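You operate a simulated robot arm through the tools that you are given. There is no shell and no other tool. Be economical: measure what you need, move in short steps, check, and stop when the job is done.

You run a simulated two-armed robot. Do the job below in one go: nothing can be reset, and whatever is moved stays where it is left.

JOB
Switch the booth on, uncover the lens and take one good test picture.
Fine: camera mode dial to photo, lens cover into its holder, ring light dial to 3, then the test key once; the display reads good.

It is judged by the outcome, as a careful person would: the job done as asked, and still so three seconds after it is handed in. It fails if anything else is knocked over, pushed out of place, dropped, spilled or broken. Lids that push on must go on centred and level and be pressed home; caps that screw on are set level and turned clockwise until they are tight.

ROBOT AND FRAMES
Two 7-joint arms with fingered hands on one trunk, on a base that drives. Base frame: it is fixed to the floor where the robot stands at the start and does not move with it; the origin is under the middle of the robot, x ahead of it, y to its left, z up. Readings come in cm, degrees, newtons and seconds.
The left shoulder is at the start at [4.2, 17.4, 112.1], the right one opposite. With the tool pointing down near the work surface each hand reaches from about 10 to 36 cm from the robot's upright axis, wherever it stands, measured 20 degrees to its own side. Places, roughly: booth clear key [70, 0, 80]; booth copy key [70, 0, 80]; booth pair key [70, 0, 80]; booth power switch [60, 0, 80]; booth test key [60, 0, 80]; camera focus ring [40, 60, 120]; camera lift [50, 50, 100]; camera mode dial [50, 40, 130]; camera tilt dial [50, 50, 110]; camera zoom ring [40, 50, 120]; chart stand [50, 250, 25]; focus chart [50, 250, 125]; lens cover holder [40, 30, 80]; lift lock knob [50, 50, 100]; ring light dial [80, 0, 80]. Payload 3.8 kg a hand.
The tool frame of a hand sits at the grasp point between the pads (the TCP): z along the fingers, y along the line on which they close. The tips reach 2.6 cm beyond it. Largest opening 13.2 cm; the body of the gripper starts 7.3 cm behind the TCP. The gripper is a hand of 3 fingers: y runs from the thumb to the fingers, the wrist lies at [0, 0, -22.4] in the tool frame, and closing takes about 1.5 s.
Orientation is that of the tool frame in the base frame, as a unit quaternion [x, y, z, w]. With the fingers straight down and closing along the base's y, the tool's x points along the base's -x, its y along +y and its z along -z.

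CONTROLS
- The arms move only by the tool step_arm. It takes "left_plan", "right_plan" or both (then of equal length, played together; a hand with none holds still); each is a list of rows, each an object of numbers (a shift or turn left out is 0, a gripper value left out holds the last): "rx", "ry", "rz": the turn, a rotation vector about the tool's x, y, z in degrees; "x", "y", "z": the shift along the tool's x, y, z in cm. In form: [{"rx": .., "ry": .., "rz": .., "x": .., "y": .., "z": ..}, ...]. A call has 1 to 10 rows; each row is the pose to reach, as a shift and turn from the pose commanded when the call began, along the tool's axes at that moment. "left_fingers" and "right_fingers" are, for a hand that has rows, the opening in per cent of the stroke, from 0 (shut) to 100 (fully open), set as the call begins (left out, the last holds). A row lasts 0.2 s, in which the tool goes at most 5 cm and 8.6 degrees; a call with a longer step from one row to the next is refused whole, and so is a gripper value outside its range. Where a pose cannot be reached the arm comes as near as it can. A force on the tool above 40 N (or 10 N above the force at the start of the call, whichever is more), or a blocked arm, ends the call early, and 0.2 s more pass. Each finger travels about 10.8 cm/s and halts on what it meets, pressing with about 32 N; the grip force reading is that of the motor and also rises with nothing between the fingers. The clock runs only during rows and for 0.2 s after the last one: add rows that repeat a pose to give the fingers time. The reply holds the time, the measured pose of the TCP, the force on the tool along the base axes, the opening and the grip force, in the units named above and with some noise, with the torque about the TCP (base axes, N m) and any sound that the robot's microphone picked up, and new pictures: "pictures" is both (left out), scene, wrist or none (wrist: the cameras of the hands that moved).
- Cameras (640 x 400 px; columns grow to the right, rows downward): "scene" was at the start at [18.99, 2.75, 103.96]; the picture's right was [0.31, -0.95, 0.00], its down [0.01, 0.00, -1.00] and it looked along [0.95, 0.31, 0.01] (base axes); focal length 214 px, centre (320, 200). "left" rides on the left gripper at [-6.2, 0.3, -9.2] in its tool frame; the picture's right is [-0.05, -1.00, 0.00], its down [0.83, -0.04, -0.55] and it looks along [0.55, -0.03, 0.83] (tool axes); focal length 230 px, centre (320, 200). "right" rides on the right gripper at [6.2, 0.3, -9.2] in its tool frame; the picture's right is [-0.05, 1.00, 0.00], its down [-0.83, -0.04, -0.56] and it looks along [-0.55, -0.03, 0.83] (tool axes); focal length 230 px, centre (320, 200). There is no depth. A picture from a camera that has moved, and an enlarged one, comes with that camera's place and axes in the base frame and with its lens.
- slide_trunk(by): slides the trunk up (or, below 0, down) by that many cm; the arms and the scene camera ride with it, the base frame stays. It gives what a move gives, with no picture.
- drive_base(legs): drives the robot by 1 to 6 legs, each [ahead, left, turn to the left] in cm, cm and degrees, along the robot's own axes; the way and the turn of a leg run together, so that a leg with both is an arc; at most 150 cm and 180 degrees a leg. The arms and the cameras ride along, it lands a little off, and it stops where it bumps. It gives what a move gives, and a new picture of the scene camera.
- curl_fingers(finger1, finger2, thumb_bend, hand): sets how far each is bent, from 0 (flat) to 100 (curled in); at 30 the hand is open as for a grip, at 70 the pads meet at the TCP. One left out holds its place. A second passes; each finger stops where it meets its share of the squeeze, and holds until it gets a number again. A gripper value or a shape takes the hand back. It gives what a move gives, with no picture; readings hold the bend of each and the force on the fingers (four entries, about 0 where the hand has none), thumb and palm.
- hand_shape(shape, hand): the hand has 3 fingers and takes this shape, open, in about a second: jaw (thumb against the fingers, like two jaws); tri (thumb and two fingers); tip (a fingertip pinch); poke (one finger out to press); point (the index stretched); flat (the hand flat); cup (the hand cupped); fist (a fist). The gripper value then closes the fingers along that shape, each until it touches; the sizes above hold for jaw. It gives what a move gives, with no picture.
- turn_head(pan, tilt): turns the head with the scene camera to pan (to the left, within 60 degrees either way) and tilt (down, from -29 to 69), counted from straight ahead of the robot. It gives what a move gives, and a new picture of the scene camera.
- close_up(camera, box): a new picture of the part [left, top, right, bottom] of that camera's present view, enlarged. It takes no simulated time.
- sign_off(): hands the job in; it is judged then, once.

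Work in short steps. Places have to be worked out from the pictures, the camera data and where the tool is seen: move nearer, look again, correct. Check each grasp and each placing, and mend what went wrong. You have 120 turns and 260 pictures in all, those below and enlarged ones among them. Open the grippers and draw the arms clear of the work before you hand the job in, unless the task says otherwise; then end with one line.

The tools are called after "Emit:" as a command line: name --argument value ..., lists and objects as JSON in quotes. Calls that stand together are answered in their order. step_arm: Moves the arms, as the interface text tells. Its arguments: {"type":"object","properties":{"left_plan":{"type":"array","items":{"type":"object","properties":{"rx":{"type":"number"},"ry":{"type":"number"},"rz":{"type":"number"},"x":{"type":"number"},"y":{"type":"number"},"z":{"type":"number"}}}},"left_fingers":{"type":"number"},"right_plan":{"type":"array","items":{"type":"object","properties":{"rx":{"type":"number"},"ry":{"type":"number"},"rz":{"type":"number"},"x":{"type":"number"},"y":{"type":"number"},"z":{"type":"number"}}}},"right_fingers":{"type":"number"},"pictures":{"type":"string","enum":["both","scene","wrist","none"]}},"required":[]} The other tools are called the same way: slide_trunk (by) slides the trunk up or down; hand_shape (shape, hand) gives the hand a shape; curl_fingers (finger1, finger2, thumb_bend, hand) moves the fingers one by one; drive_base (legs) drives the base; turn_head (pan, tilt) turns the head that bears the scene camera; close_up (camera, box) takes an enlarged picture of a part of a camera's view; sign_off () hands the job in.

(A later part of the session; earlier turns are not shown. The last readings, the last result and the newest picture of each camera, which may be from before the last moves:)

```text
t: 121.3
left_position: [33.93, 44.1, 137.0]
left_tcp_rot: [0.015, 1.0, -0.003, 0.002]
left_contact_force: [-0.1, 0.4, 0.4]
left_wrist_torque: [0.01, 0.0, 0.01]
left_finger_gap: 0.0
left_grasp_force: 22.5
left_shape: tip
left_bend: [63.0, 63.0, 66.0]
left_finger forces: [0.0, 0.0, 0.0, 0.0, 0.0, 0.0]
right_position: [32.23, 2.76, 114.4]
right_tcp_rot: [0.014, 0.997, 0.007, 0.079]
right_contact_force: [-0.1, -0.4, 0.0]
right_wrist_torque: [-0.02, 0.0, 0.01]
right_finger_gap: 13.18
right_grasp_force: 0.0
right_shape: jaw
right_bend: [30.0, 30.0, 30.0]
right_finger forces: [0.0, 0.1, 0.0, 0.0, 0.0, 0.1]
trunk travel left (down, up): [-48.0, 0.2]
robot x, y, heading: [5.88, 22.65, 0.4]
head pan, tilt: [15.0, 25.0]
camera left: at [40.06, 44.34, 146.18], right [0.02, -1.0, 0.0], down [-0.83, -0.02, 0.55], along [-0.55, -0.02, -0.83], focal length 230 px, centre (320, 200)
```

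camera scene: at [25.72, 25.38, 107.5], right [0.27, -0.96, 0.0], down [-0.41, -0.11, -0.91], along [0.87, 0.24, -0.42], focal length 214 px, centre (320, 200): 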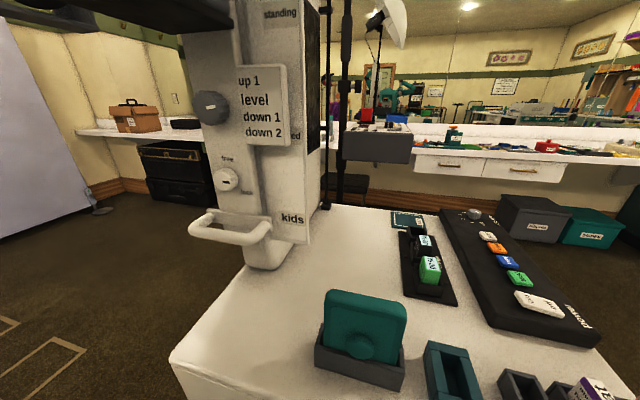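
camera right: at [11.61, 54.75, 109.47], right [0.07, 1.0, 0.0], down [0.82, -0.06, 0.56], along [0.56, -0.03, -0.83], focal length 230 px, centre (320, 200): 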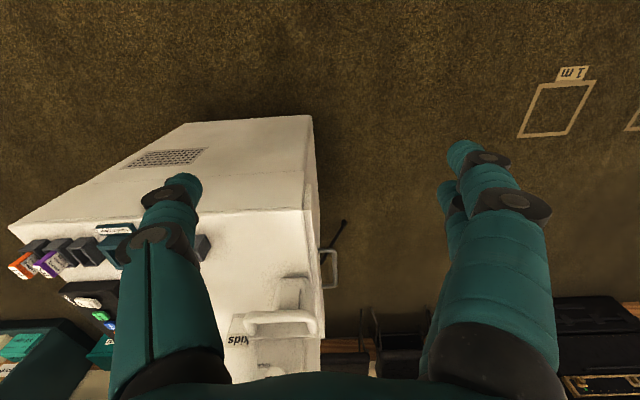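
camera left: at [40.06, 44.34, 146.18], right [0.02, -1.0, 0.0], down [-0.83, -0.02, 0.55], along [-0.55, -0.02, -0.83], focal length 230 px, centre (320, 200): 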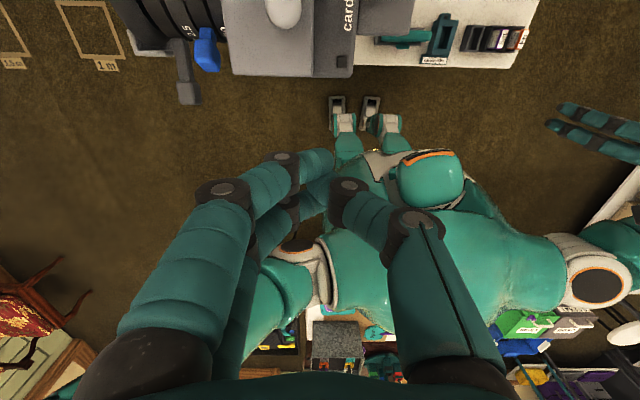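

Closed tips are at z≈134, clear of the camera's top (~130). I'll drive 10 cm ahead and look from the wrist.

Emit:
drive_base --legs '[[9.5, 0.3, 0]]'

Emit:
step_arm --left_plan '[{"x": -1.5}, {"x": -3}, {"x": -3}]' --left_fingers 40 --pictures "wrist"

```text
t: 122.3
left_position: [37.04, 44.32, 136.73]
left_tcp_rot: [0.014, 1.0, -0.002, -0.002]
left_contact_force: [0.2, -0.1, -0.2]
left_wrist_torque: [-0.01, 0.05, -0.01]
left_finger_gap: 0.0
left_grasp_force: 31.9
left_shape: tip
left_bend: [68.0, 68.0, 74.0]
left_finger forces: [0.0, 0.1, 0.0, 0.0, 0.1, 0.1]
right_position: [35.11, 2.68, 114.1]
right_tcp_rot: [0.013, 0.997, 0.008, 0.076]
right_contact_force: [0.9, 0.7, 0.1]
right_wrist_torque: [-0.01, 0.02, 0.0]
right_finger_gap: 13.2
right_grasp_force: 0.1
right_shape: jaw
right_bend: [30.0, 30.0, 30.0]
right_finger forces: [0.0, 0.0, 0.0, 0.0, 0.0, 0.0]
trunk travel left (down, up): [-48.0, 0.2]
robot x, y, heading: [7.92, 22.78, 0.4]
head pan, tilt: [15.0, 25.0]
stopped in leg 1: the robot was blocked; the commanded pose is now the measured one
camera scene: at [28.55, 25.52, 107.4], right [0.27, -0.96, 0.0], down [-0.41, -0.11, -0.91], along [0.87, 0.24, -0.42], focal length 214 px, centre (320, 200)
```

scene: 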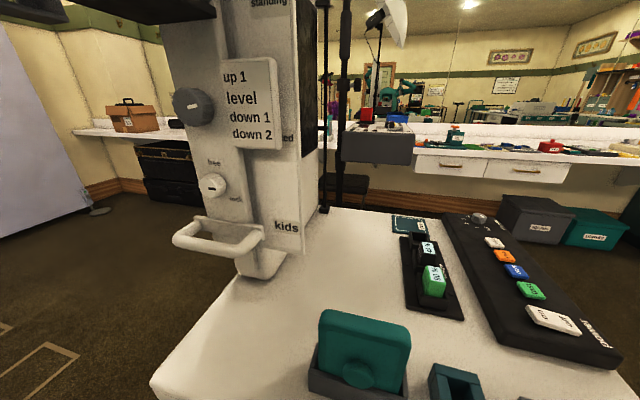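

```text
t: 123.1
left_position: [38.58, 44.86, 136.03]
left_tcp_rot: [0.014, 1.0, -0.003, 0.001]
left_contact_force: [-1.1, 0.7, 0.1]
left_wrist_torque: [0.0, -0.02, 0.03]
left_finger_gap: 5.23
left_grasp_force: 0.0
left_shape: tip
left_bend: [73.0, 73.0, 70.0]
left_finger forces: [0.0, 0.0, 0.0, 0.0, 0.1, 0.1]
left hand out of reach, approached as far as the arm can: row 1, 2, 3
right_position: [34.65, 2.71, 114.32]
right_tcp_rot: [0.014, 0.997, 0.007, 0.08]
right_contact_force: [0.0, 1.3, -0.4]
right_wrist_torque: [-0.01, -0.01, 0.0]
right_finger_gap: 13.2
right_grasp_force: 0.0
right_shape: jaw
right_bend: [30.0, 30.0, 30.0]
right_finger forces: [0.0, 0.1, 0.0, 0.0, 0.1, 0.0]
trunk travel left (down, up): [-48.0, 0.2]
robot x, y, heading: [8.19, 22.56, 0.4]
head pan, tilt: [15.0, 25.0]
camera left: at [44.7, 45.01, 145.27], right [0.02, -1.0, 0.01], down [-0.83, -0.02, 0.55], along [-0.55, -0.02, -0.83], focal length 230 px, centre (320, 200)
```

left: 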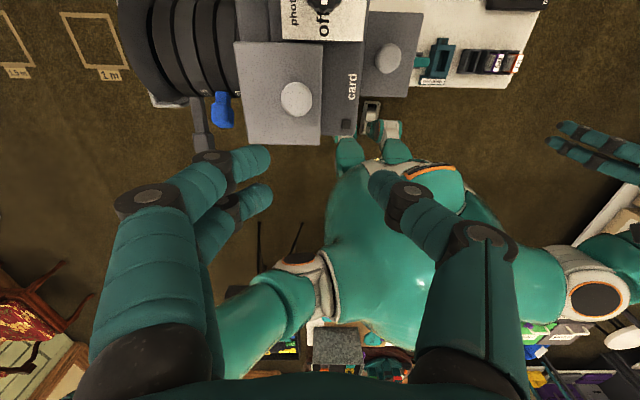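

The base was blocked at x≈8. I'll look to the upper left to see what touched.

Emit:
turn_head --pan 45 --tilt -20

Emit:
turn_head --pan 5 --tilt 69

```text
t: 124.2
left_position: [38.72, 44.72, 136.1]
left_tcp_rot: [0.014, 1.0, -0.002, 0.001]
left_contact_force: [0.2, -1.0, -0.8]
left_wrist_torque: [-0.01, 0.04, 0.03]
left_finger_gap: 5.21
left_grasp_force: 0.1
left_shape: tip
left_bend: [73.0, 73.0, 70.0]
left_finger forces: [0.0, 0.0, 0.0, 0.0, 0.0, 0.1]
right_position: [34.8, 2.83, 114.31]
right_tcp_rot: [0.014, 0.997, 0.008, 0.078]
right_contact_force: [-0.4, -0.1, -0.2]
right_wrist_torque: [0.02, -0.01, 0.01]
right_finger_gap: 13.19
right_grasp_force: 0.0
right_shape: jaw
right_bend: [30.0, 30.0, 30.0]
right_finger forces: [0.0, 0.0, 0.1, 0.0, 0.0, 0.0]
trunk travel left (down, up): [-48.0, 0.2]
robot x, y, heading: [8.4, 23.0, 0.6]
head pan, tilt: [45.0, -20.0]
camera scene: at [24.7, 28.47, 114.46], right [0.71, -0.7, 0.0], down [0.24, 0.24, -0.94], along [0.66, 0.67, 0.34], focal length 214 px, centre (320, 200)
```

scene: 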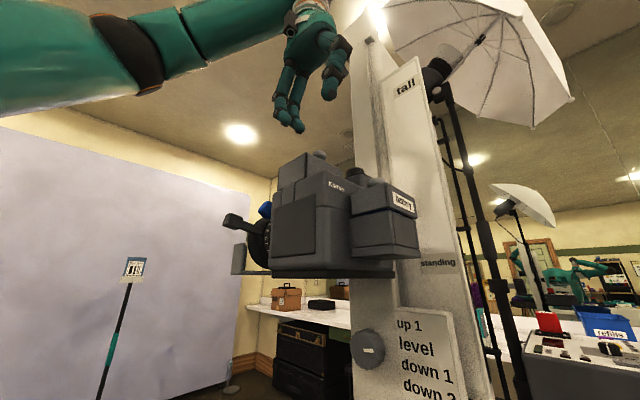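

```text
t: 125.8
left_position: [38.7, 44.91, 136.07]
left_tcp_rot: [0.014, 1.0, -0.003, 0.002]
left_contact_force: [-0.3, 0.0, -0.8]
left_wrist_torque: [-0.03, -0.03, 0.04]
left_finger_gap: 5.24
left_grasp_force: 0.2
left_shape: tip
left_bend: [73.0, 73.0, 70.0]
left_finger forces: [0.1, 0.0, 0.0, 0.0, 0.1, 0.0]
right_position: [34.79, 2.7, 114.32]
right_tcp_rot: [0.015, 0.997, 0.007, 0.079]
right_contact_force: [0.1, 0.4, -0.4]
right_wrist_torque: [-0.02, 0.0, 0.03]
right_finger_gap: 13.2
right_grasp_force: 0.0
right_shape: jaw
right_bend: [30.0, 30.0, 30.0]
right_finger forces: [0.1, 0.1, 0.1, 0.0, 0.0, 0.0]
trunk travel left (down, up): [-48.0, 0.2]
robot x, y, heading: [8.36, 22.78, 0.3]
head pan, tilt: [5.0, 68.8]
camera scene: at [24.93, 23.59, 101.56], right [0.09, -1.0, 0.0], down [-0.93, -0.09, -0.36], along [0.36, 0.03, -0.93], focal length 214 px, centre (320, 200)
```

scene: 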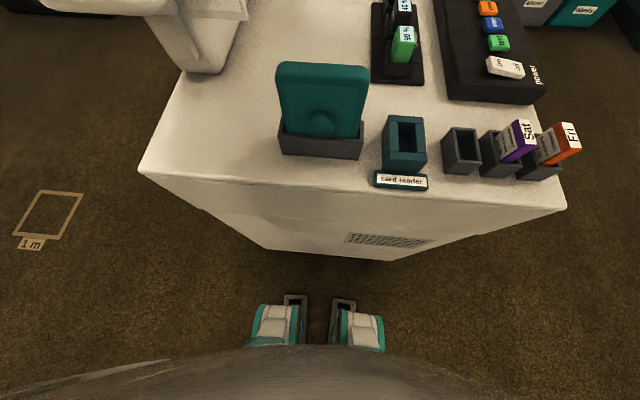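

The base keeps about 27 cm from the booth, so I'll reach by tilting the hand 20° forward and moving above the dial, at [47.2, 44.3].

Emit:
hand_shape --hand "left" --shape "jaw"

Emit:
step_arm --left_plan '[{"ry": -7, "x": -2}, {"ry": -14, "x": -4}, {"ry": -20, "x": -6, "y": -0.3, "z": 1}, {"ry": -20, "x": -8, "y": -0.5, "z": 1.2}, {"ry": -20, "x": -8.5, "y": -0.6, "z": 1.2}]' --left_fingers 45 --pictures "wrist"

```text
t: 126.8
left_position: [38.65, 44.83, 136.03]
left_tcp_rot: [0.015, 1.0, -0.003, 0.001]
left_contact_force: [-0.5, 0.7, 0.0]
left_wrist_torque: [0.02, -0.03, -0.04]
left_finger_gap: 13.24
left_grasp_force: 0.1
left_shape: jaw
left_bend: [30.0, 30.0, 30.0]
left_finger forces: [0.0, 0.0, 0.2, 0.0, 0.1, 0.0]
right_position: [34.84, 2.8, 114.48]
right_tcp_rot: [0.013, 0.997, 0.008, 0.079]
right_contact_force: [0.3, -0.7, 0.0]
right_wrist_torque: [-0.01, 0.0, -0.05]
right_finger_gap: 13.23
right_grasp_force: 0.0
right_shape: jaw
right_bend: [30.0, 30.0, 30.0]
right_finger forces: [0.0, 0.0, 0.0, 0.1, 0.1, 0.1]
trunk travel left (down, up): [-48.0, 0.2]
robot x, y, heading: [8.6, 22.88, 0.3]
head pan, tilt: [5.0, 68.8]
```

```text
t: 128.0
left_position: [47.15, 44.11, 134.71]
left_tcp_rot: [0.014, 0.985, -0.005, 0.175]
left_contact_force: [1.2, 0.2, 0.5]
left_wrist_torque: [-0.02, 0.01, 0.01]
left_finger_gap: 5.99
left_grasp_force: 0.0
left_shape: jaw
left_bend: [73.0, 73.0, 70.0]
left_finger forces: [0.0, 0.1, 0.0, 0.0, 0.1, 0.0]
right_position: [34.82, 2.79, 114.34]
right_tcp_rot: [0.014, 0.997, 0.007, 0.079]
right_contact_force: [-0.6, -0.6, -0.2]
right_wrist_torque: [0.01, -0.01, -0.01]
right_finger_gap: 13.19
right_grasp_force: 0.1
right_shape: jaw
right_bend: [30.0, 30.0, 30.0]
right_finger forces: [0.0, 0.0, 0.1, 0.0, 0.0, 0.0]
trunk travel left (down, up): [-48.0, 0.2]
robot x, y, heading: [8.36, 22.89, 0.5]
head pan, tilt: [5.0, 68.8]
camera left: at [49.75, 44.37, 145.46], right [0.02, -1.0, 0.02], down [-0.97, -0.01, 0.24], along [-0.24, -0.03, -0.97], focal length 230 px, centre (320, 200)
```

left: 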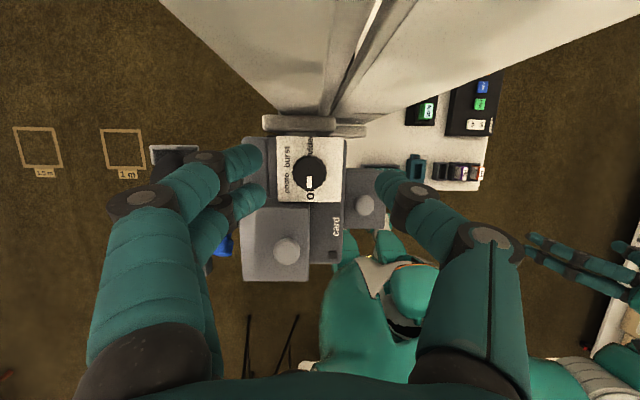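

Reached, with a clear top view. I'll zoom in on the dial.

Emit:
close_up --camera "left" --box '[256, 110, 384, 210]'

```text
4.00 times, centred on (320, 160) of left
camera zoom: at [49.75, 44.37, 145.46], right [0.02, -1.0, 0.02], down [-0.97, -0.01, 0.24], along [-0.24, -0.03, -0.97], focal length 920 px, centre (320, 360)
```

zoom: 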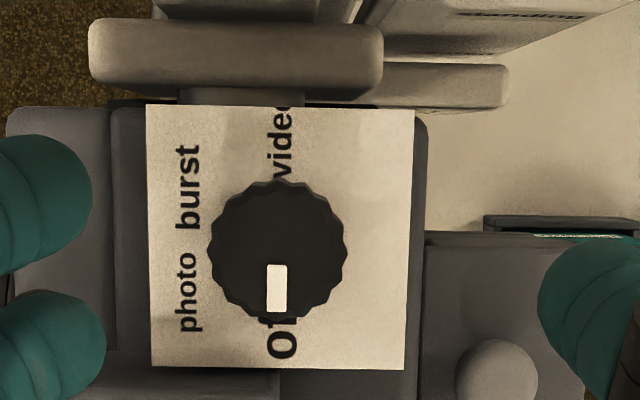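

The labels run off, photo, burst, video in 60° steps clockwise, and the dial axis is [47.65, 44.63]. I'll pre-rotate the hand 15° counterclockwise, reduce the tilt to 12°, centre it and lower halfway.

Emit:
step_arm --left_plan '[{"ry": 4, "rz": -6, "x": 0.3, "y": 0.5, "z": 0.8}, {"ry": 8, "rz": -7, "x": 0.7, "y": 0.5, "z": 1.8}, {"ry": 8, "rz": -15, "x": 0.7, "y": 0.5, "z": 2.1}, {"ry": 8, "rz": -15, "x": 0.7, "y": 0.5, "z": 2.1}]' --pictures "wrist"

Emit:
close_up --camera "left" --box '[224, 80, 416, 200]'

```text
t: 128.9
left_position: [47.12, 44.51, 132.65]
left_tcp_rot: [-0.113, 0.988, -0.027, 0.104]
left_contact_force: [-8.4, -3.7, 2.8]
left_wrist_torque: [0.59, -1.21, -0.06]
left_finger_gap: 6.02
left_grasp_force: 0.0
left_shape: jaw
left_bend: [73.0, 73.0, 70.0]
left_finger forces: [0.0, 0.1, 0.0, 0.0, 0.1, 0.0]
right_position: [34.63, 2.67, 114.4]
right_tcp_rot: [0.013, 0.997, 0.008, 0.08]
right_contact_force: [0.6, 0.3, 0.6]
right_wrist_torque: [-0.03, 0.0, 0.0]
right_finger_gap: 13.19
right_grasp_force: 0.1
right_shape: jaw
right_bend: [30.0, 30.0, 30.0]
right_finger forces: [0.0, 0.0, 0.1, 0.0, 0.0, 0.0]
trunk travel left (down, up): [-48.0, 0.2]
robot x, y, heading: [8.45, 23.13, 0.4]
head pan, tilt: [5.0, 68.8]
camera left: at [50.96, 46.41, 142.81], right [0.27, -0.96, 0.09], down [-0.9, -0.22, 0.38], along [-0.35, -0.18, -0.92], focal length 230 px, centre (320, 200)
```

left: 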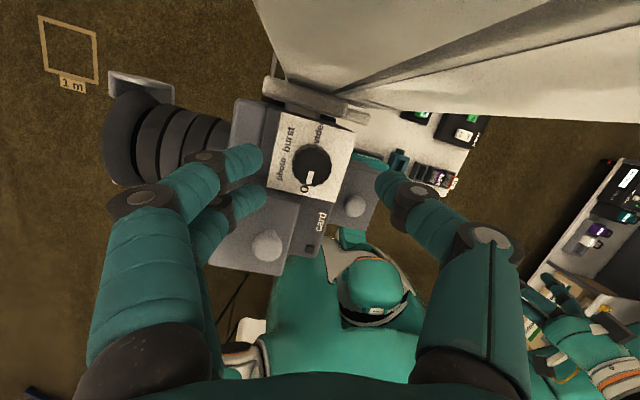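

```text
3.33 times, centred on (320, 140) of left
camera zoom: at [50.96, 46.41, 142.81], right [0.27, -0.96, 0.09], down [-0.9, -0.22, 0.38], along [-0.35, -0.18, -0.92], focal length 767 px, centre (320, 400)
```

zoom: 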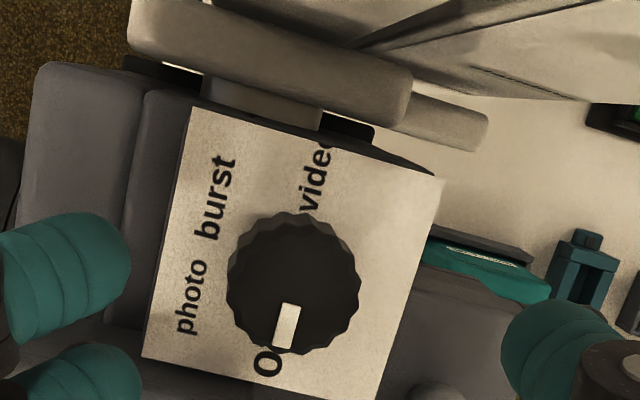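

The 8 N sideways force means the wrist camera touched the column. I'll tilt back 10° about the sideways axis to clear it.

Emit:
step_arm --left_plan '[{"rx": 1.3, "ry": -5, "z": -0.5, "x": 0.2}, {"rx": 2.6, "ry": -9.7, "z": -0.5, "x": 0.2}, {"rx": 2.6, "ry": -9.7, "z": -0.5, "x": 0.2}]' --pictures "none"

Emit:
close_up --camera "left" --box '[224, 80, 416, 200]'

```text
t: 129.8
left_position: [47.11, 44.49, 132.85]
left_tcp_rot: [-0.113, 0.975, -0.04, 0.189]
left_contact_force: [0.0, -0.1, -0.3]
left_wrist_torque: [-0.01, -0.02, -0.02]
left_finger_gap: 5.99
left_grasp_force: 0.0
left_shape: jaw
left_bend: [73.0, 73.0, 70.0]
left_finger forces: [0.0, 0.0, 0.0, 0.0, 0.1, 0.1]
right_position: [34.75, 2.82, 114.27]
right_tcp_rot: [0.014, 0.997, 0.007, 0.079]
right_contact_force: [0.0, 0.4, -0.5]
right_wrist_torque: [0.03, 0.07, -0.01]
right_finger_gap: 13.2
right_grasp_force: 0.0
right_shape: jaw
right_bend: [30.0, 30.0, 30.0]
right_finger forces: [0.0, 0.1, 0.0, 0.0, 0.1, 0.1]
trunk travel left (down, up): [-48.0, 0.2]
robot x, y, heading: [8.38, 22.97, 0.7]
head pan, tilt: [5.0, 68.8]
```

```text
3.33 times, centred on (320, 140) of left
camera zoom: at [49.09, 46.5, 143.54], right [0.25, -0.96, 0.14], down [-0.95, -0.22, 0.22], along [-0.18, -0.19, -0.97], focal length 767 px, centre (320, 400)
```

zoom: 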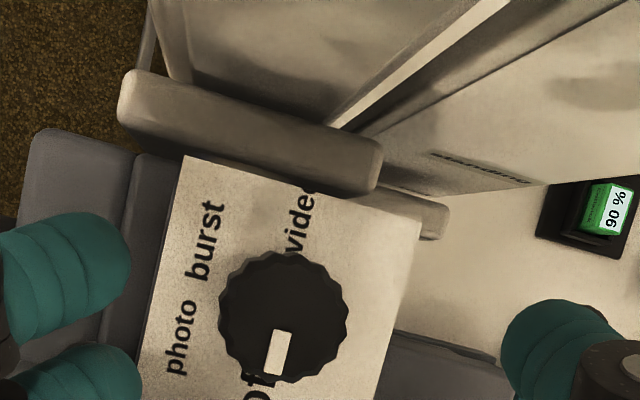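

Clear now. I'll lower to straddle the dial, with the tips at about z 127.9.

Emit:
step_arm --left_plan '[{"x": 0.3, "y": 0.3, "z": 0.7}, {"x": 0.6, "y": 0.57, "z": 1.5}, {"x": 0.87, "y": 0.57, "z": 2.3}]' --pictures "wrist"

Emit:
close_up --camera "left" --box '[224, 90, 416, 210]'

```text
t: 130.6
left_position: [47.09, 44.74, 130.44]
left_tcp_rot: [-0.114, 0.975, -0.039, 0.188]
left_contact_force: [0.6, 1.2, 0.0]
left_wrist_torque: [0.04, -0.02, 0.02]
left_finger_gap: 5.98
left_grasp_force: 0.1
left_shape: jaw
left_bend: [73.0, 73.0, 70.0]
left_finger forces: [0.0, 0.4, 0.0, 0.0, 0.0, 0.0]
right_position: [34.8, 2.8, 114.38]
right_tcp_rot: [0.014, 0.997, 0.007, 0.079]
right_contact_force: [0.4, -0.2, -0.7]
right_wrist_torque: [0.0, -0.03, 0.01]
right_finger_gap: 13.21
right_grasp_force: 0.0
right_shape: jaw
right_bend: [30.0, 30.0, 30.0]
right_finger forces: [0.1, 0.0, 0.0, 0.0, 0.0, 0.0]
trunk travel left (down, up): [-48.0, 0.2]
robot x, y, heading: [8.38, 23.09, 0.3]
head pan, tilt: [5.0, 68.8]
camera left: at [49.01, 46.86, 141.2], right [0.25, -0.96, 0.14], down [-0.95, -0.22, 0.22], along [-0.18, -0.19, -0.97], focal length 230 px, centre (320, 200)
```

left: 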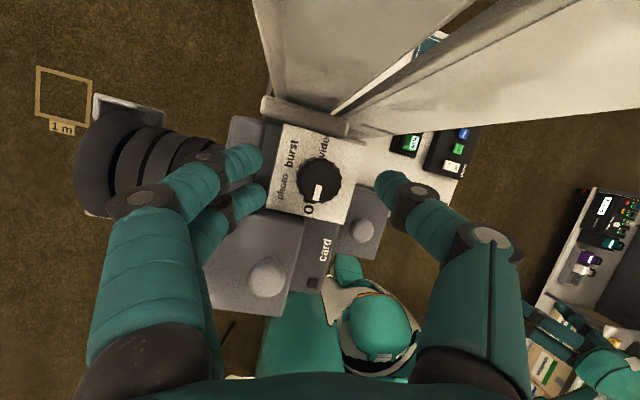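

```text
3.33 times, centred on (320, 150) of left
camera zoom: at [49.01, 46.86, 141.2], right [0.25, -0.96, 0.14], down [-0.95, -0.22, 0.22], along [-0.18, -0.19, -0.97], focal length 767 px, centre (320, 367)
```

zoom: 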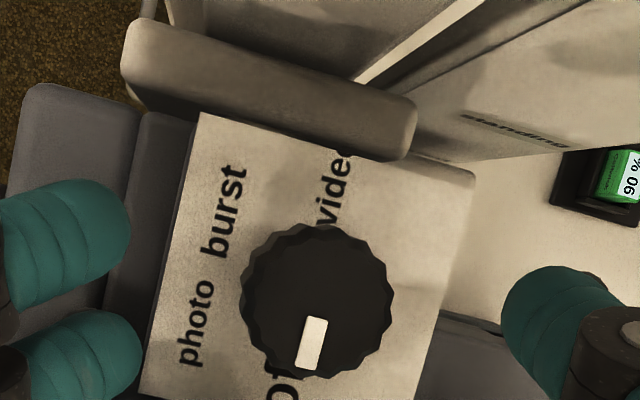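

The fingers straddle the dial symmetrically. Closing.

Emit:
step_arm --left_plan '[{"x": 0}, {"x": 0}, {"x": 0}, {"x": 0}, {"x": 0}]' --left_fingers 0 --pictures "none"

Emit:
close_up --camera "left" --box '[224, 90, 416, 210]'

```text
t: 131.8
left_position: [47.11, 44.85, 130.68]
left_tcp_rot: [-0.114, 0.974, -0.041, 0.192]
left_contact_force: [6.5, 4.2, 19.2]
left_wrist_torque: [-0.09, -0.38, 0.03]
left_finger_gap: 1.11
left_grasp_force: 31.9
left_shape: jaw
left_bend: [72.0, 71.0, 71.0]
left_finger forces: [23.5, 15.6, 0.0, 0.0, 44.2, 0.0]
right_position: [34.71, 2.85, 114.51]
right_tcp_rot: [0.014, 0.997, 0.006, 0.08]
right_contact_force: [-0.4, 0.3, 0.2]
right_wrist_torque: [0.01, -0.04, -0.01]
right_finger_gap: 13.18
right_grasp_force: 0.0
right_shape: jaw
right_bend: [30.0, 30.0, 30.0]
right_finger forces: [0.0, 0.1, 0.0, 0.0, 0.1, 0.0]
trunk travel left (down, up): [-48.0, 0.2]
robot x, y, heading: [8.49, 22.95, 0.6]
head pan, tilt: [5.0, 68.8]
```

```text
3.33 times, centred on (320, 150) of left
camera zoom: at [49.0, 46.89, 141.4], right [0.25, -0.96, 0.14], down [-0.95, -0.22, 0.22], along [-0.17, -0.19, -0.97], focal length 767 px, centre (320, 367)
```

zoom: 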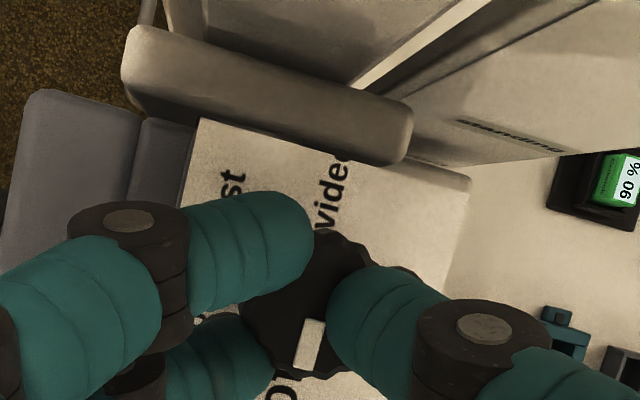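

The dial is gripped with a 19 N upward reaction. I'll ease up slightly and turn 50° clockwise about the tool axis.

Emit:
step_arm --left_plan '[{"z": -0.2, "rz": 6}, {"z": -0.2, "rz": 13}, {"z": -0.2, "rz": 20}, {"z": -0.2, "rz": 27}, {"z": -0.2, "rz": 34}, {"z": -0.2, "rz": 41}, {"z": -0.2, "rz": 48}]' --pictures "wrist"

Emit:
close_up --camera "left" --box '[224, 90, 416, 210]'

```text
t: 133.3
left_position: [46.81, 44.41, 130.56]
left_tcp_rot: [0.295, 0.936, 0.041, 0.189]
left_contact_force: [0.3, -14.6, 17.0]
left_wrist_torque: [-0.85, 0.18, -0.08]
left_finger_gap: 1.14
left_grasp_force: 31.9
left_shape: jaw
left_bend: [69.0, 67.0, 71.0]
left_finger forces: [22.8, 21.0, 0.0, 0.1, 70.4, 0.0]
right_position: [34.69, 2.53, 114.34]
right_tcp_rot: [0.014, 0.997, 0.008, 0.079]
right_contact_force: [0.4, 0.3, 0.6]
right_wrist_torque: [0.05, -0.03, 0.0]
right_finger_gap: 13.17
right_grasp_force: 0.1
right_shape: jaw
right_bend: [30.0, 30.0, 30.0]
right_finger forces: [0.1, 0.1, 0.0, 0.0, 0.1, 0.1]
trunk travel left (down, up): [-48.0, 0.2]
robot x, y, heading: [8.45, 22.91, 0.1]
head pan, tilt: [5.0, 68.8]
camera left: at [48.11, 41.4, 141.31], right [-0.5, -0.85, -0.17], down [-0.86, 0.45, 0.23], along [-0.12, 0.26, -0.96], focal length 230 px, centre (320, 200)
```

left: 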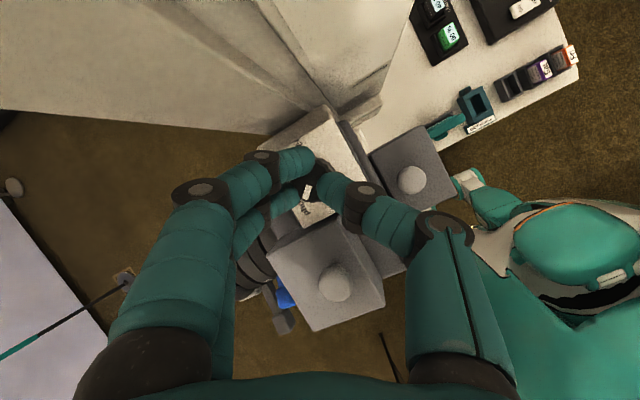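

```text
3.33 times, centred on (320, 150) of left
camera zoom: at [48.11, 41.4, 141.31], right [-0.5, -0.85, -0.17], down [-0.86, 0.45, 0.23], along [-0.12, 0.26, -0.96], focal length 767 px, centre (320, 367)
```

zoom: 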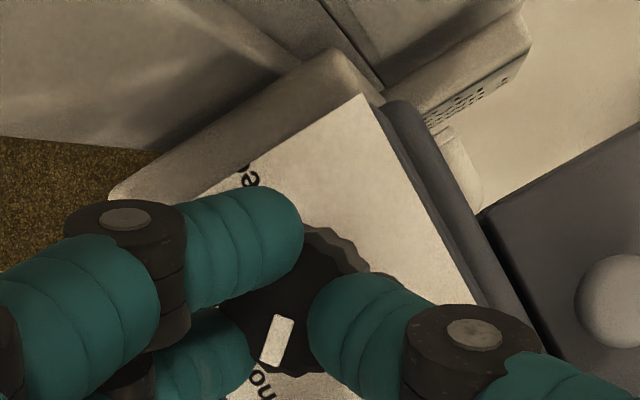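

The dial turned with the hand. I'll open and rise 2.5 cm to check the mark.

Emit:
step_arm --left_plan '[{"x": 0}, {"x": 0}, {"x": 0}, {"x": 0}, {"z": -1.2}, {"z": -2.5}]' --left_fingers 45 --pictures "none"

Emit:
close_up --camera "left" --box '[224, 90, 416, 210]'

```text
t: 134.8
left_position: [45.89, 44.87, 132.81]
left_tcp_rot: [0.292, 0.937, 0.04, 0.188]
left_contact_force: [-0.3, 0.6, 0.5]
left_wrist_torque: [0.03, -0.05, -0.01]
left_finger_gap: 5.91
left_grasp_force: 0.1
left_shape: jaw
left_bend: [73.0, 73.0, 70.0]
left_finger forces: [0.1, 0.0, 0.1, 0.0, 0.0, 0.0]
right_position: [34.76, 2.78, 114.31]
right_tcp_rot: [0.014, 0.997, 0.008, 0.079]
right_contact_force: [0.3, -0.1, -0.2]
right_wrist_torque: [0.01, 0.01, 0.02]
right_finger_gap: 13.19
right_grasp_force: 0.1
right_shape: jaw
right_bend: [30.0, 30.0, 30.0]
right_finger forces: [0.0, 0.0, 0.0, 0.0, 0.0, 0.0]
trunk travel left (down, up): [-48.0, 0.2]
robot x, y, heading: [8.42, 22.75, 0.3]
head pan, tilt: [5.0, 68.8]
```

```text
3.33 times, centred on (320, 150) of left
camera zoom: at [47.32, 41.87, 143.44], right [-0.49, -0.85, -0.17], down [-0.86, 0.45, 0.23], along [-0.12, 0.26, -0.96], focal length 767 px, centre (320, 367)
```

zoom: 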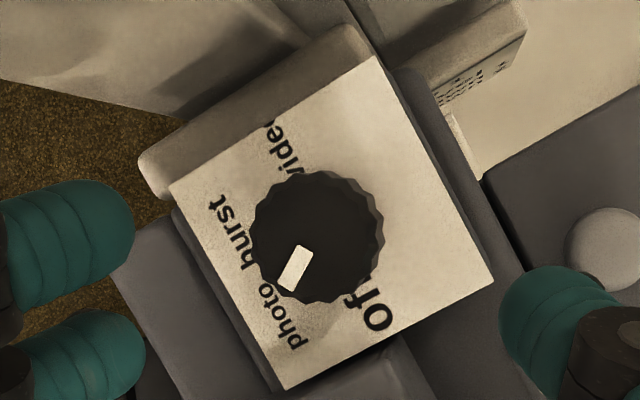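

The mark now points at "photo". I'll back the hand out along its axis and drive away from the camera.

Emit:
step_arm --left_plan '[{"z": -2}, {"z": -4}, {"z": -6}, {"z": -7}]' --pictures "wrist"

Emit:
drive_base --legs '[[-16, 0, 0]]'

```text
t: 135.8
left_position: [43.33, 45.0, 139.48]
left_tcp_rot: [0.292, 0.937, 0.042, 0.189]
left_contact_force: [0.4, -0.1, -0.6]
left_wrist_torque: [0.02, 0.03, -0.04]
left_finger_gap: 5.86
left_grasp_force: 0.0
left_shape: jaw
left_bend: [73.0, 73.0, 70.0]
left_finger forces: [0.0, 0.1, 0.0, 0.1, 0.1, 0.0]
right_position: [34.83, 2.84, 114.34]
right_tcp_rot: [0.015, 0.997, 0.007, 0.079]
right_contact_force: [-0.4, -0.1, -0.1]
right_wrist_torque: [-0.01, 0.0, -0.02]
right_finger_gap: 13.18
right_grasp_force: 0.1
right_shape: jaw
right_bend: [30.0, 30.0, 30.0]
right_finger forces: [0.1, 0.0, 0.1, 0.1, 0.0, 0.1]
trunk travel left (down, up): [-48.0, 0.2]
robot x, y, heading: [8.61, 22.87, 0.1]
head pan, tilt: [5.0, 68.8]
camera left: at [44.69, 42.16, 150.01], right [-0.49, -0.85, -0.17], down [-0.86, 0.45, 0.23], along [-0.12, 0.26, -0.96], focal length 230 px, centre (320, 200)
```

left: 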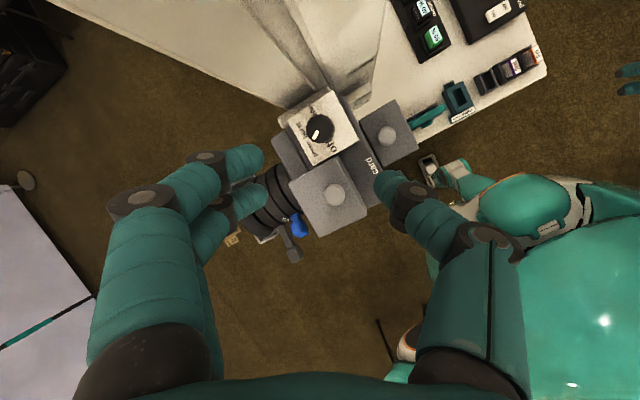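

```text
t: 137.2
left_position: [27.49, 45.03, 139.36]
left_tcp_rot: [0.291, 0.937, 0.041, 0.188]
left_contact_force: [0.9, -0.3, -0.8]
left_wrist_torque: [0.0, 0.0, -0.05]
left_finger_gap: 5.87
left_grasp_force: 0.2
left_shape: jaw
left_bend: [73.0, 73.0, 70.0]
left_finger forces: [0.1, 0.0, 0.0, 0.1, 0.0, 0.0]
right_position: [18.87, 2.67, 114.41]
right_tcp_rot: [0.013, 0.997, 0.008, 0.078]
right_contact_force: [-0.3, 0.0, -0.1]
right_wrist_torque: [0.04, -0.02, -0.01]
right_finger_gap: 13.16
right_grasp_force: 0.0
right_shape: jaw
right_bend: [30.0, 30.0, 30.0]
right_finger forces: [0.1, 0.1, 0.0, 0.0, 0.1, 0.1]
trunk travel left (down, up): [-48.0, 0.2]
robot x, y, heading: [-7.7, 22.94, 0.5]
head pan, tilt: [5.0, 68.8]
camera scene: at [8.96, 23.48, 101.53], right [0.1, -1.0, 0.0], down [-0.93, -0.09, -0.36], along [0.36, 0.03, -0.93], focal length 214 px, centre (320, 200)
```

scene: 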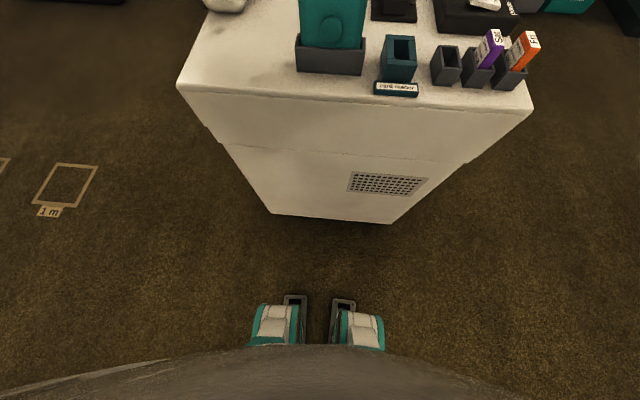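

The camera stays untouched. Now I drive round to the booth's right side, facing the control panel.

Emit:
drive_base --legs '[[0, -64, 0], [75, 0, 0], [0, 0, 89.5]]'

Emit:
turn_head --pan 0 --tilt 40

```text
t: 148.4
left_position: [48.52, -7.25, 139.35]
left_tcp_rot: [-0.458, 0.868, 0.162, 0.104]
left_contact_force: [0.2, 0.3, -1.2]
left_wrist_torque: [0.05, 0.03, -0.01]
left_finger_gap: 5.88
left_grasp_force: 0.0
left_shape: jaw
left_bend: [73.0, 73.0, 70.0]
left_finger forces: [0.0, 0.1, 0.0, 0.1, 0.0, 0.0]
right_position: [90.87, -15.73, 114.2]
right_tcp_rot: [-0.697, 0.712, 0.061, 0.05]
right_contact_force: [0.6, 0.0, -0.6]
right_wrist_torque: [-0.03, -0.06, -0.01]
right_finger_gap: 13.19
right_grasp_force: 0.1
right_shape: jaw
right_bend: [30.0, 30.0, 30.0]
right_finger forces: [0.1, 0.0, 0.0, 0.0, 0.0, 0.0]
trunk travel left (down, up): [-48.0, 0.2]
robot x, y, heading: [70.9, -41.87, 90.8]
head pan, tilt: [5.0, 68.8]
camera scene: at [70.31, -25.8, 101.55], right [1.0, 0.1, 0.0], down [0.09, -0.93, -0.36], along [-0.04, 0.36, -0.93], focal length 214 px, centre (320, 200)
```

scene: 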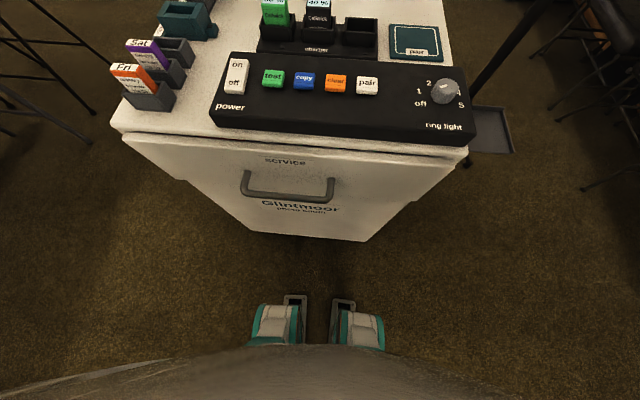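

```text
t: 149.4
left_position: [48.61, -7.14, 139.45]
left_tcp_rot: [-0.458, 0.868, 0.162, 0.103]
left_contact_force: [-0.9, 0.0, 0.3]
left_wrist_torque: [-0.01, 0.03, -0.01]
left_finger_gap: 5.87
left_grasp_force: 0.1
left_shape: jaw
left_bend: [73.0, 73.0, 70.0]
left_finger forces: [0.1, 0.1, 0.0, 0.1, 0.0, 0.1]
right_position: [90.97, -15.62, 114.33]
right_tcp_rot: [-0.696, 0.714, 0.061, 0.05]
right_contact_force: [0.4, 0.3, 0.6]
right_wrist_torque: [0.02, 0.02, 0.03]
right_finger_gap: 13.2
right_grasp_force: 0.0
right_shape: jaw
right_bend: [30.0, 30.0, 30.0]
right_finger forces: [0.1, 0.1, 0.2, 0.0, 0.0, 0.0]
trunk travel left (down, up): [-48.0, 0.2]
robot x, y, heading: [70.8, -41.91, 90.5]
head pan, tilt: [0.0, 40.0]
camera scene: at [70.76, -22.87, 105.16], right [1.0, 0.01, 0.0], down [0.01, -0.64, -0.77], along [-0.01, 0.77, -0.64], focal length 214 px, centre (320, 200)
```

scene: 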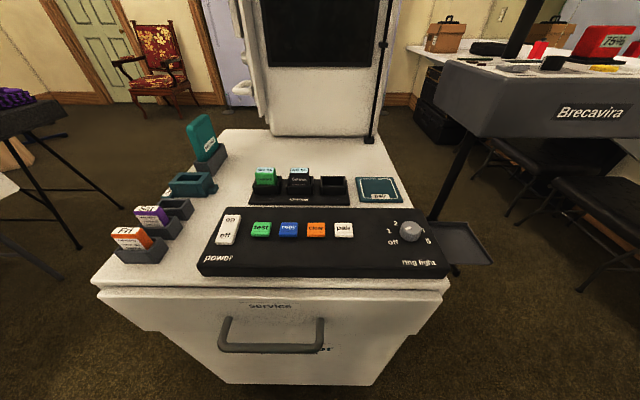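

I'm facing the panel, so I'll zoom on the switch side and the dial side.

Emit:
close_up --camera "scene" --box '[196, 195, 324, 275]'

Emit:
close_up --camera "scene" --box '[330, 195, 458, 275]'

```text
5.00 times, centred on (260, 235) of scene
camera zoom: at [70.76, -22.87, 105.16], right [1.0, 0.01, 0.0], down [0.01, -0.64, -0.77], along [-0.01, 0.77, -0.64], focal length 1072 px, centre (620, 25)
```

zoom: 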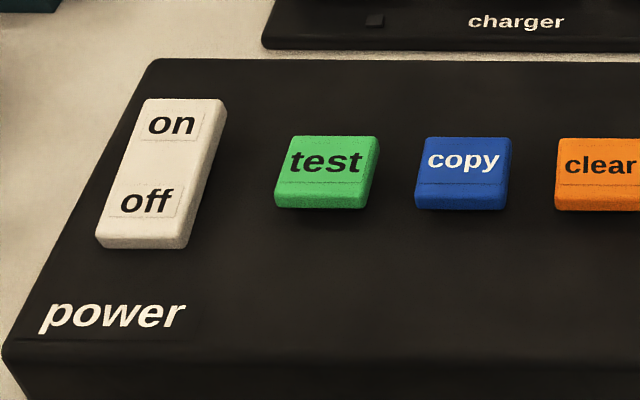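

```text
5.00 times, centred on (394, 235) of scene
camera zoom: at [70.76, -22.87, 105.16], right [1.0, 0.01, 0.0], down [0.01, -0.64, -0.77], along [-0.01, 0.77, -0.64], focal length 1072 px, centre (-50, 25)
```

zoom: 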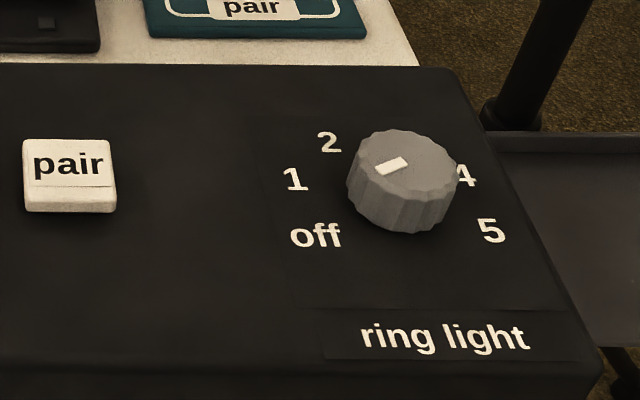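

The switch is at "off" (near end) and the dial at "off". I'll lower the trunk, untwist the left hand and set it to the poke shape.

Emit:
slide_trunk --by -10

Emit:
hand_shape --hand "left" --shape "poke"

Emit:
step_arm --left_plan '[{"rz": -8, "z": 3}, {"rz": -16, "z": 7}, {"rz": -24, "z": 11}, {"rz": -32, "z": 15}, {"rz": -33, "z": 18}]' --pictures "both"

```text
t: 150.7
left_position: [48.5, -7.33, 129.42]
left_tcp_rot: [-0.458, 0.868, 0.163, 0.104]
left_contact_force: [0.2, -0.4, 0.4]
left_wrist_torque: [0.04, -0.02, 0.0]
left_finger_gap: 5.87
left_grasp_force: 0.0
left_shape: jaw
left_bend: [73.0, 73.0, 70.0]
left_finger forces: [0.1, 0.0, 0.0, 0.0, 0.0, 0.0]
right_position: [90.94, -13.7, 98.75]
right_tcp_rot: [-0.697, 0.717, -0.014, -0.024]
right_contact_force: [-0.4, -0.1, 0.1]
right_wrist_torque: [0.0, 0.04, 0.04]
right_finger_gap: 13.21
right_grasp_force: 0.0
right_shape: jaw
right_bend: [30.0, 30.0, 30.0]
right_finger forces: [0.1, 0.0, 0.1, 0.1, 0.0, 0.1]
trunk travel left (down, up): [-38.0, 10.2]
robot x, y, heading: [71.14, -42.49, 90.4]
head pan, tilt: [0.0, 40.0]
```

```text
t: 151.6
left_position: [48.66, -7.2, 129.45]
left_tcp_rot: [-0.458, 0.868, 0.162, 0.104]
left_contact_force: [0.1, 0.1, -0.2]
left_wrist_torque: [0.04, -0.02, -0.02]
left_finger_gap: 0.0
left_grasp_force: 0.1
left_shape: poke
left_bend: [100.0, 100.0, 45.0]
left_finger forces: [0.1, 0.0, 0.0, 0.0, 0.0, 0.1]
right_position: [90.93, -13.62, 98.74]
right_tcp_rot: [-0.697, 0.717, -0.014, -0.023]
right_contact_force: [-1.0, 0.1, 0.1]
right_wrist_torque: [-0.03, -0.03, -0.02]
right_finger_gap: 13.19
right_grasp_force: 0.2
right_shape: jaw
right_bend: [30.0, 30.0, 30.0]
right_finger forces: [0.1, 0.0, 0.1, 0.0, 0.0, 0.0]
trunk travel left (down, up): [-38.0, 10.2]
robot x, y, heading: [70.56, -41.94, 90.4]
head pan, tilt: [0.0, 40.0]
```

```text
t: 152.8
left_position: [49.27, -0.45, 112.44]
left_tcp_rot: [-0.687, 0.701, 0.126, 0.145]
left_contact_force: [-0.8, -0.4, 0.1]
left_wrist_torque: [0.02, 0.0, 0.02]
left_finger_gap: 0.0
left_grasp_force: 0.1
left_shape: poke
left_bend: [100.0, 100.0, 45.0]
left_finger forces: [0.0, 0.1, 0.1, 0.0, 0.1, 0.1]
right_position: [91.02, -13.65, 98.72]
right_tcp_rot: [-0.697, 0.717, -0.014, -0.023]
right_contact_force: [0.0, 0.1, 0.1]
right_wrist_torque: [0.03, 0.01, -0.01]
right_finger_gap: 13.2
right_grasp_force: 0.0
right_shape: jaw
right_bend: [30.0, 30.0, 30.0]
right_finger forces: [0.0, 0.0, 0.1, 0.0, 0.0, 0.0]
trunk travel left (down, up): [-38.0, 10.2]
robot x, y, heading: [71.14, -42.21, 90.7]
head pan, tilt: [0.0, 40.0]
camera scene: at [70.77, -24.11, 91.89], right [1.0, 0.01, 0.0], down [0.01, -0.64, -0.77], along [-0.01, 0.77, -0.64], focal length 214 px, centre (320, 200)
camera left: at [48.74, 1.77, 123.36], right [1.0, 0.02, 0.04], down [0.01, -0.98, 0.2], along [0.05, -0.2, -0.98], focal length 230 px, centre (320, 200)
```

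scene: 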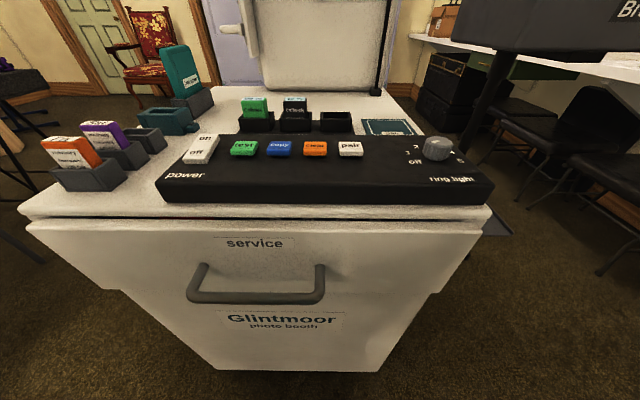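
left: 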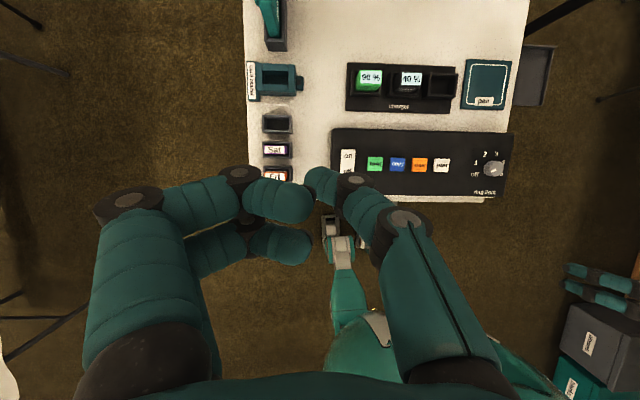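

The poke shape is unclear in the picture. I'll try "point" and look.

Emit:
hand_shape --hand "left" --shape "point"

Emit:
close_up --camera "left" --box '[0, 0, 640, 400]'

```text
t: 153.7
left_position: [49.19, -0.51, 112.61]
left_tcp_rot: [-0.685, 0.702, 0.126, 0.146]
left_contact_force: [-0.3, 0.1, 0.8]
left_wrist_torque: [0.01, -0.03, -0.02]
left_finger_gap: 0.0
left_grasp_force: 0.2
left_shape: point
left_bend: [24.0, 100.0, 48.0]
left_finger forces: [0.0, 0.0, 0.1, 0.1, 0.1, 0.0]
right_position: [90.85, -13.68, 98.91]
right_tcp_rot: [-0.697, 0.717, -0.013, -0.022]
right_contact_force: [0.7, 0.1, 0.0]
right_wrist_torque: [0.01, -0.01, 0.04]
right_finger_gap: 13.19
right_grasp_force: 0.1
right_shape: jaw
right_bend: [30.0, 30.0, 30.0]
right_finger forces: [0.0, 0.0, 0.0, 0.0, 0.0, 0.1]
trunk travel left (down, up): [-38.0, 10.2]
robot x, y, heading: [70.75, -42.05, 90.6]
head pan, tilt: [0.0, 40.0]
```

```text
1.00 times, centred on (320, 200) of left (not enlarged: the box is as wide or as high as the picture)
camera zoom: at [48.76, 1.73, 123.43], right [1.0, 0.02, 0.04], down [0.01, -0.98, 0.2], along [0.04, -0.2, -0.98], focal length 230 px, centre (320, 200)
```

zoom: 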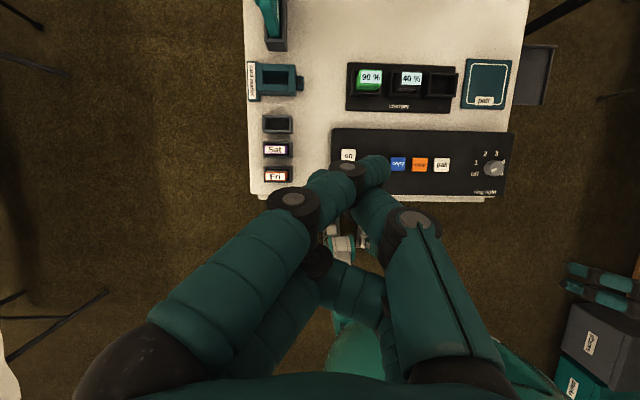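

I'll use the closed jaw as the pressing tip instead, since its tips sit a known 2.6 cm beyond the TCP. Moving to hover over the "on" end near [55.8, 2, 81].

Emit:
hand_shape --hand "left" --shape "jaw"

Emit:
step_arm --left_plan '[{"x": 1.1, "y": -0.8, "z": 3.7}, {"x": 2.2, "y": -1.7, "z": 7.5}, {"x": 3.4, "y": -2.5, "z": 11.2}, {"x": 4.5, "y": -3.3, "z": 15}, {"x": 5.6, "y": -4.1, "z": 18.7}, {"x": 6.7, "y": -5, "z": 22.5}, {"x": 7.5, "y": -5.8, "z": 25}, {"x": 7.5, "y": -5.8, "z": 25}]' --left_fingers 0 --pictures "both"

```text
t: 154.6
left_position: [49.26, -0.54, 112.6]
left_tcp_rot: [-0.685, 0.702, 0.126, 0.146]
left_contact_force: [-0.2, -0.5, -0.3]
left_wrist_torque: [0.0, 0.06, -0.01]
left_finger_gap: 9.5
left_grasp_force: 0.0
left_shape: jaw
left_bend: [30.0, 78.0, 30.0]
left_finger forces: [0.1, 0.0, 0.0, 0.0, 0.1, 0.0]
right_position: [90.91, -13.75, 98.82]
right_tcp_rot: [-0.697, 0.717, -0.014, -0.023]
right_contact_force: [-0.4, 0.2, -0.5]
right_wrist_torque: [0.02, -0.01, 0.0]
right_finger_gap: 13.19
right_grasp_force: 0.1
right_shape: jaw
right_bend: [30.0, 30.0, 30.0]
right_finger forces: [0.0, 0.1, 0.0, 0.0, 0.1, 0.0]
trunk travel left (down, up): [-38.0, 10.2]
robot x, y, heading: [71.21, -42.12, 90.7]
head pan, tilt: [0.0, 40.0]
```

```text
t: 156.4
left_position: [55.81, 1.91, 87.13]
left_tcp_rot: [-0.686, 0.701, 0.127, 0.147]
left_contact_force: [-0.2, 0.4, 0.4]
left_wrist_torque: [-0.01, 0.0, 0.0]
left_finger_gap: 0.0
left_grasp_force: 31.8
left_shape: jaw
left_bend: [67.0, 74.0, 76.0]
left_finger forces: [0.0, 0.0, 0.1, 0.0, 0.0, 0.0]
right_position: [91.09, -13.64, 98.84]
right_tcp_rot: [-0.697, 0.717, -0.014, -0.023]
right_contact_force: [-0.2, 0.2, 0.1]
right_wrist_torque: [-0.03, -0.02, 0.03]
right_finger_gap: 13.19
right_grasp_force: 0.0
right_shape: jaw
right_bend: [30.0, 30.0, 30.0]
right_finger forces: [0.1, 0.0, 0.1, 0.0, 0.1, 0.0]
trunk travel left (down, up): [-38.0, 10.2]
robot x, y, heading: [70.97, -42.25, 90.8]
head pan, tilt: [0.0, 40.0]
camera scene: at [70.79, -24.15, 91.9], right [1.0, 0.01, 0.0], down [0.01, -0.64, -0.77], along [-0.01, 0.77, -0.64], focal length 214 px, centre (320, 200)
camera left: at [55.31, 4.01, 97.92], right [1.0, 0.02, 0.04], down [0.01, -0.98, 0.2], along [0.05, -0.2, -0.98], focal length 230 px, centre (320, 200)
```

scene: 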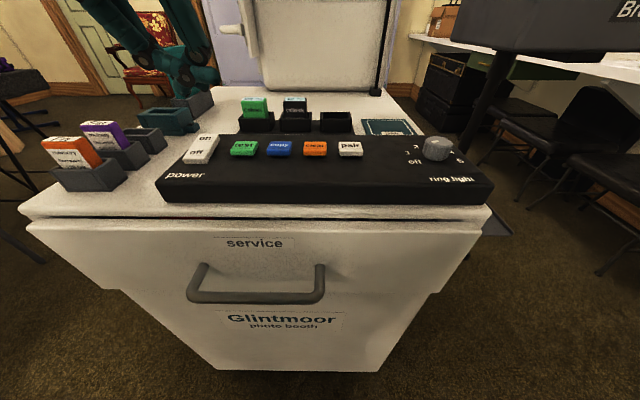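
left: 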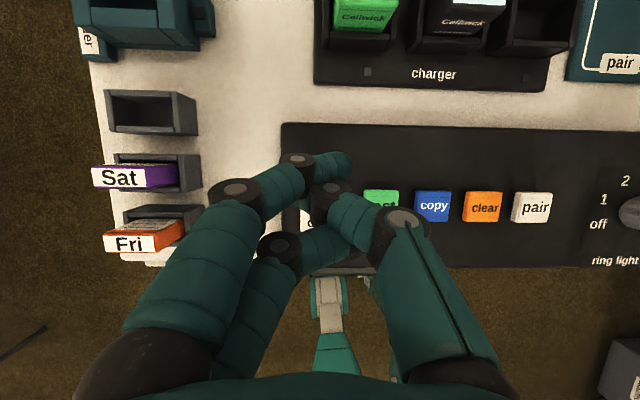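

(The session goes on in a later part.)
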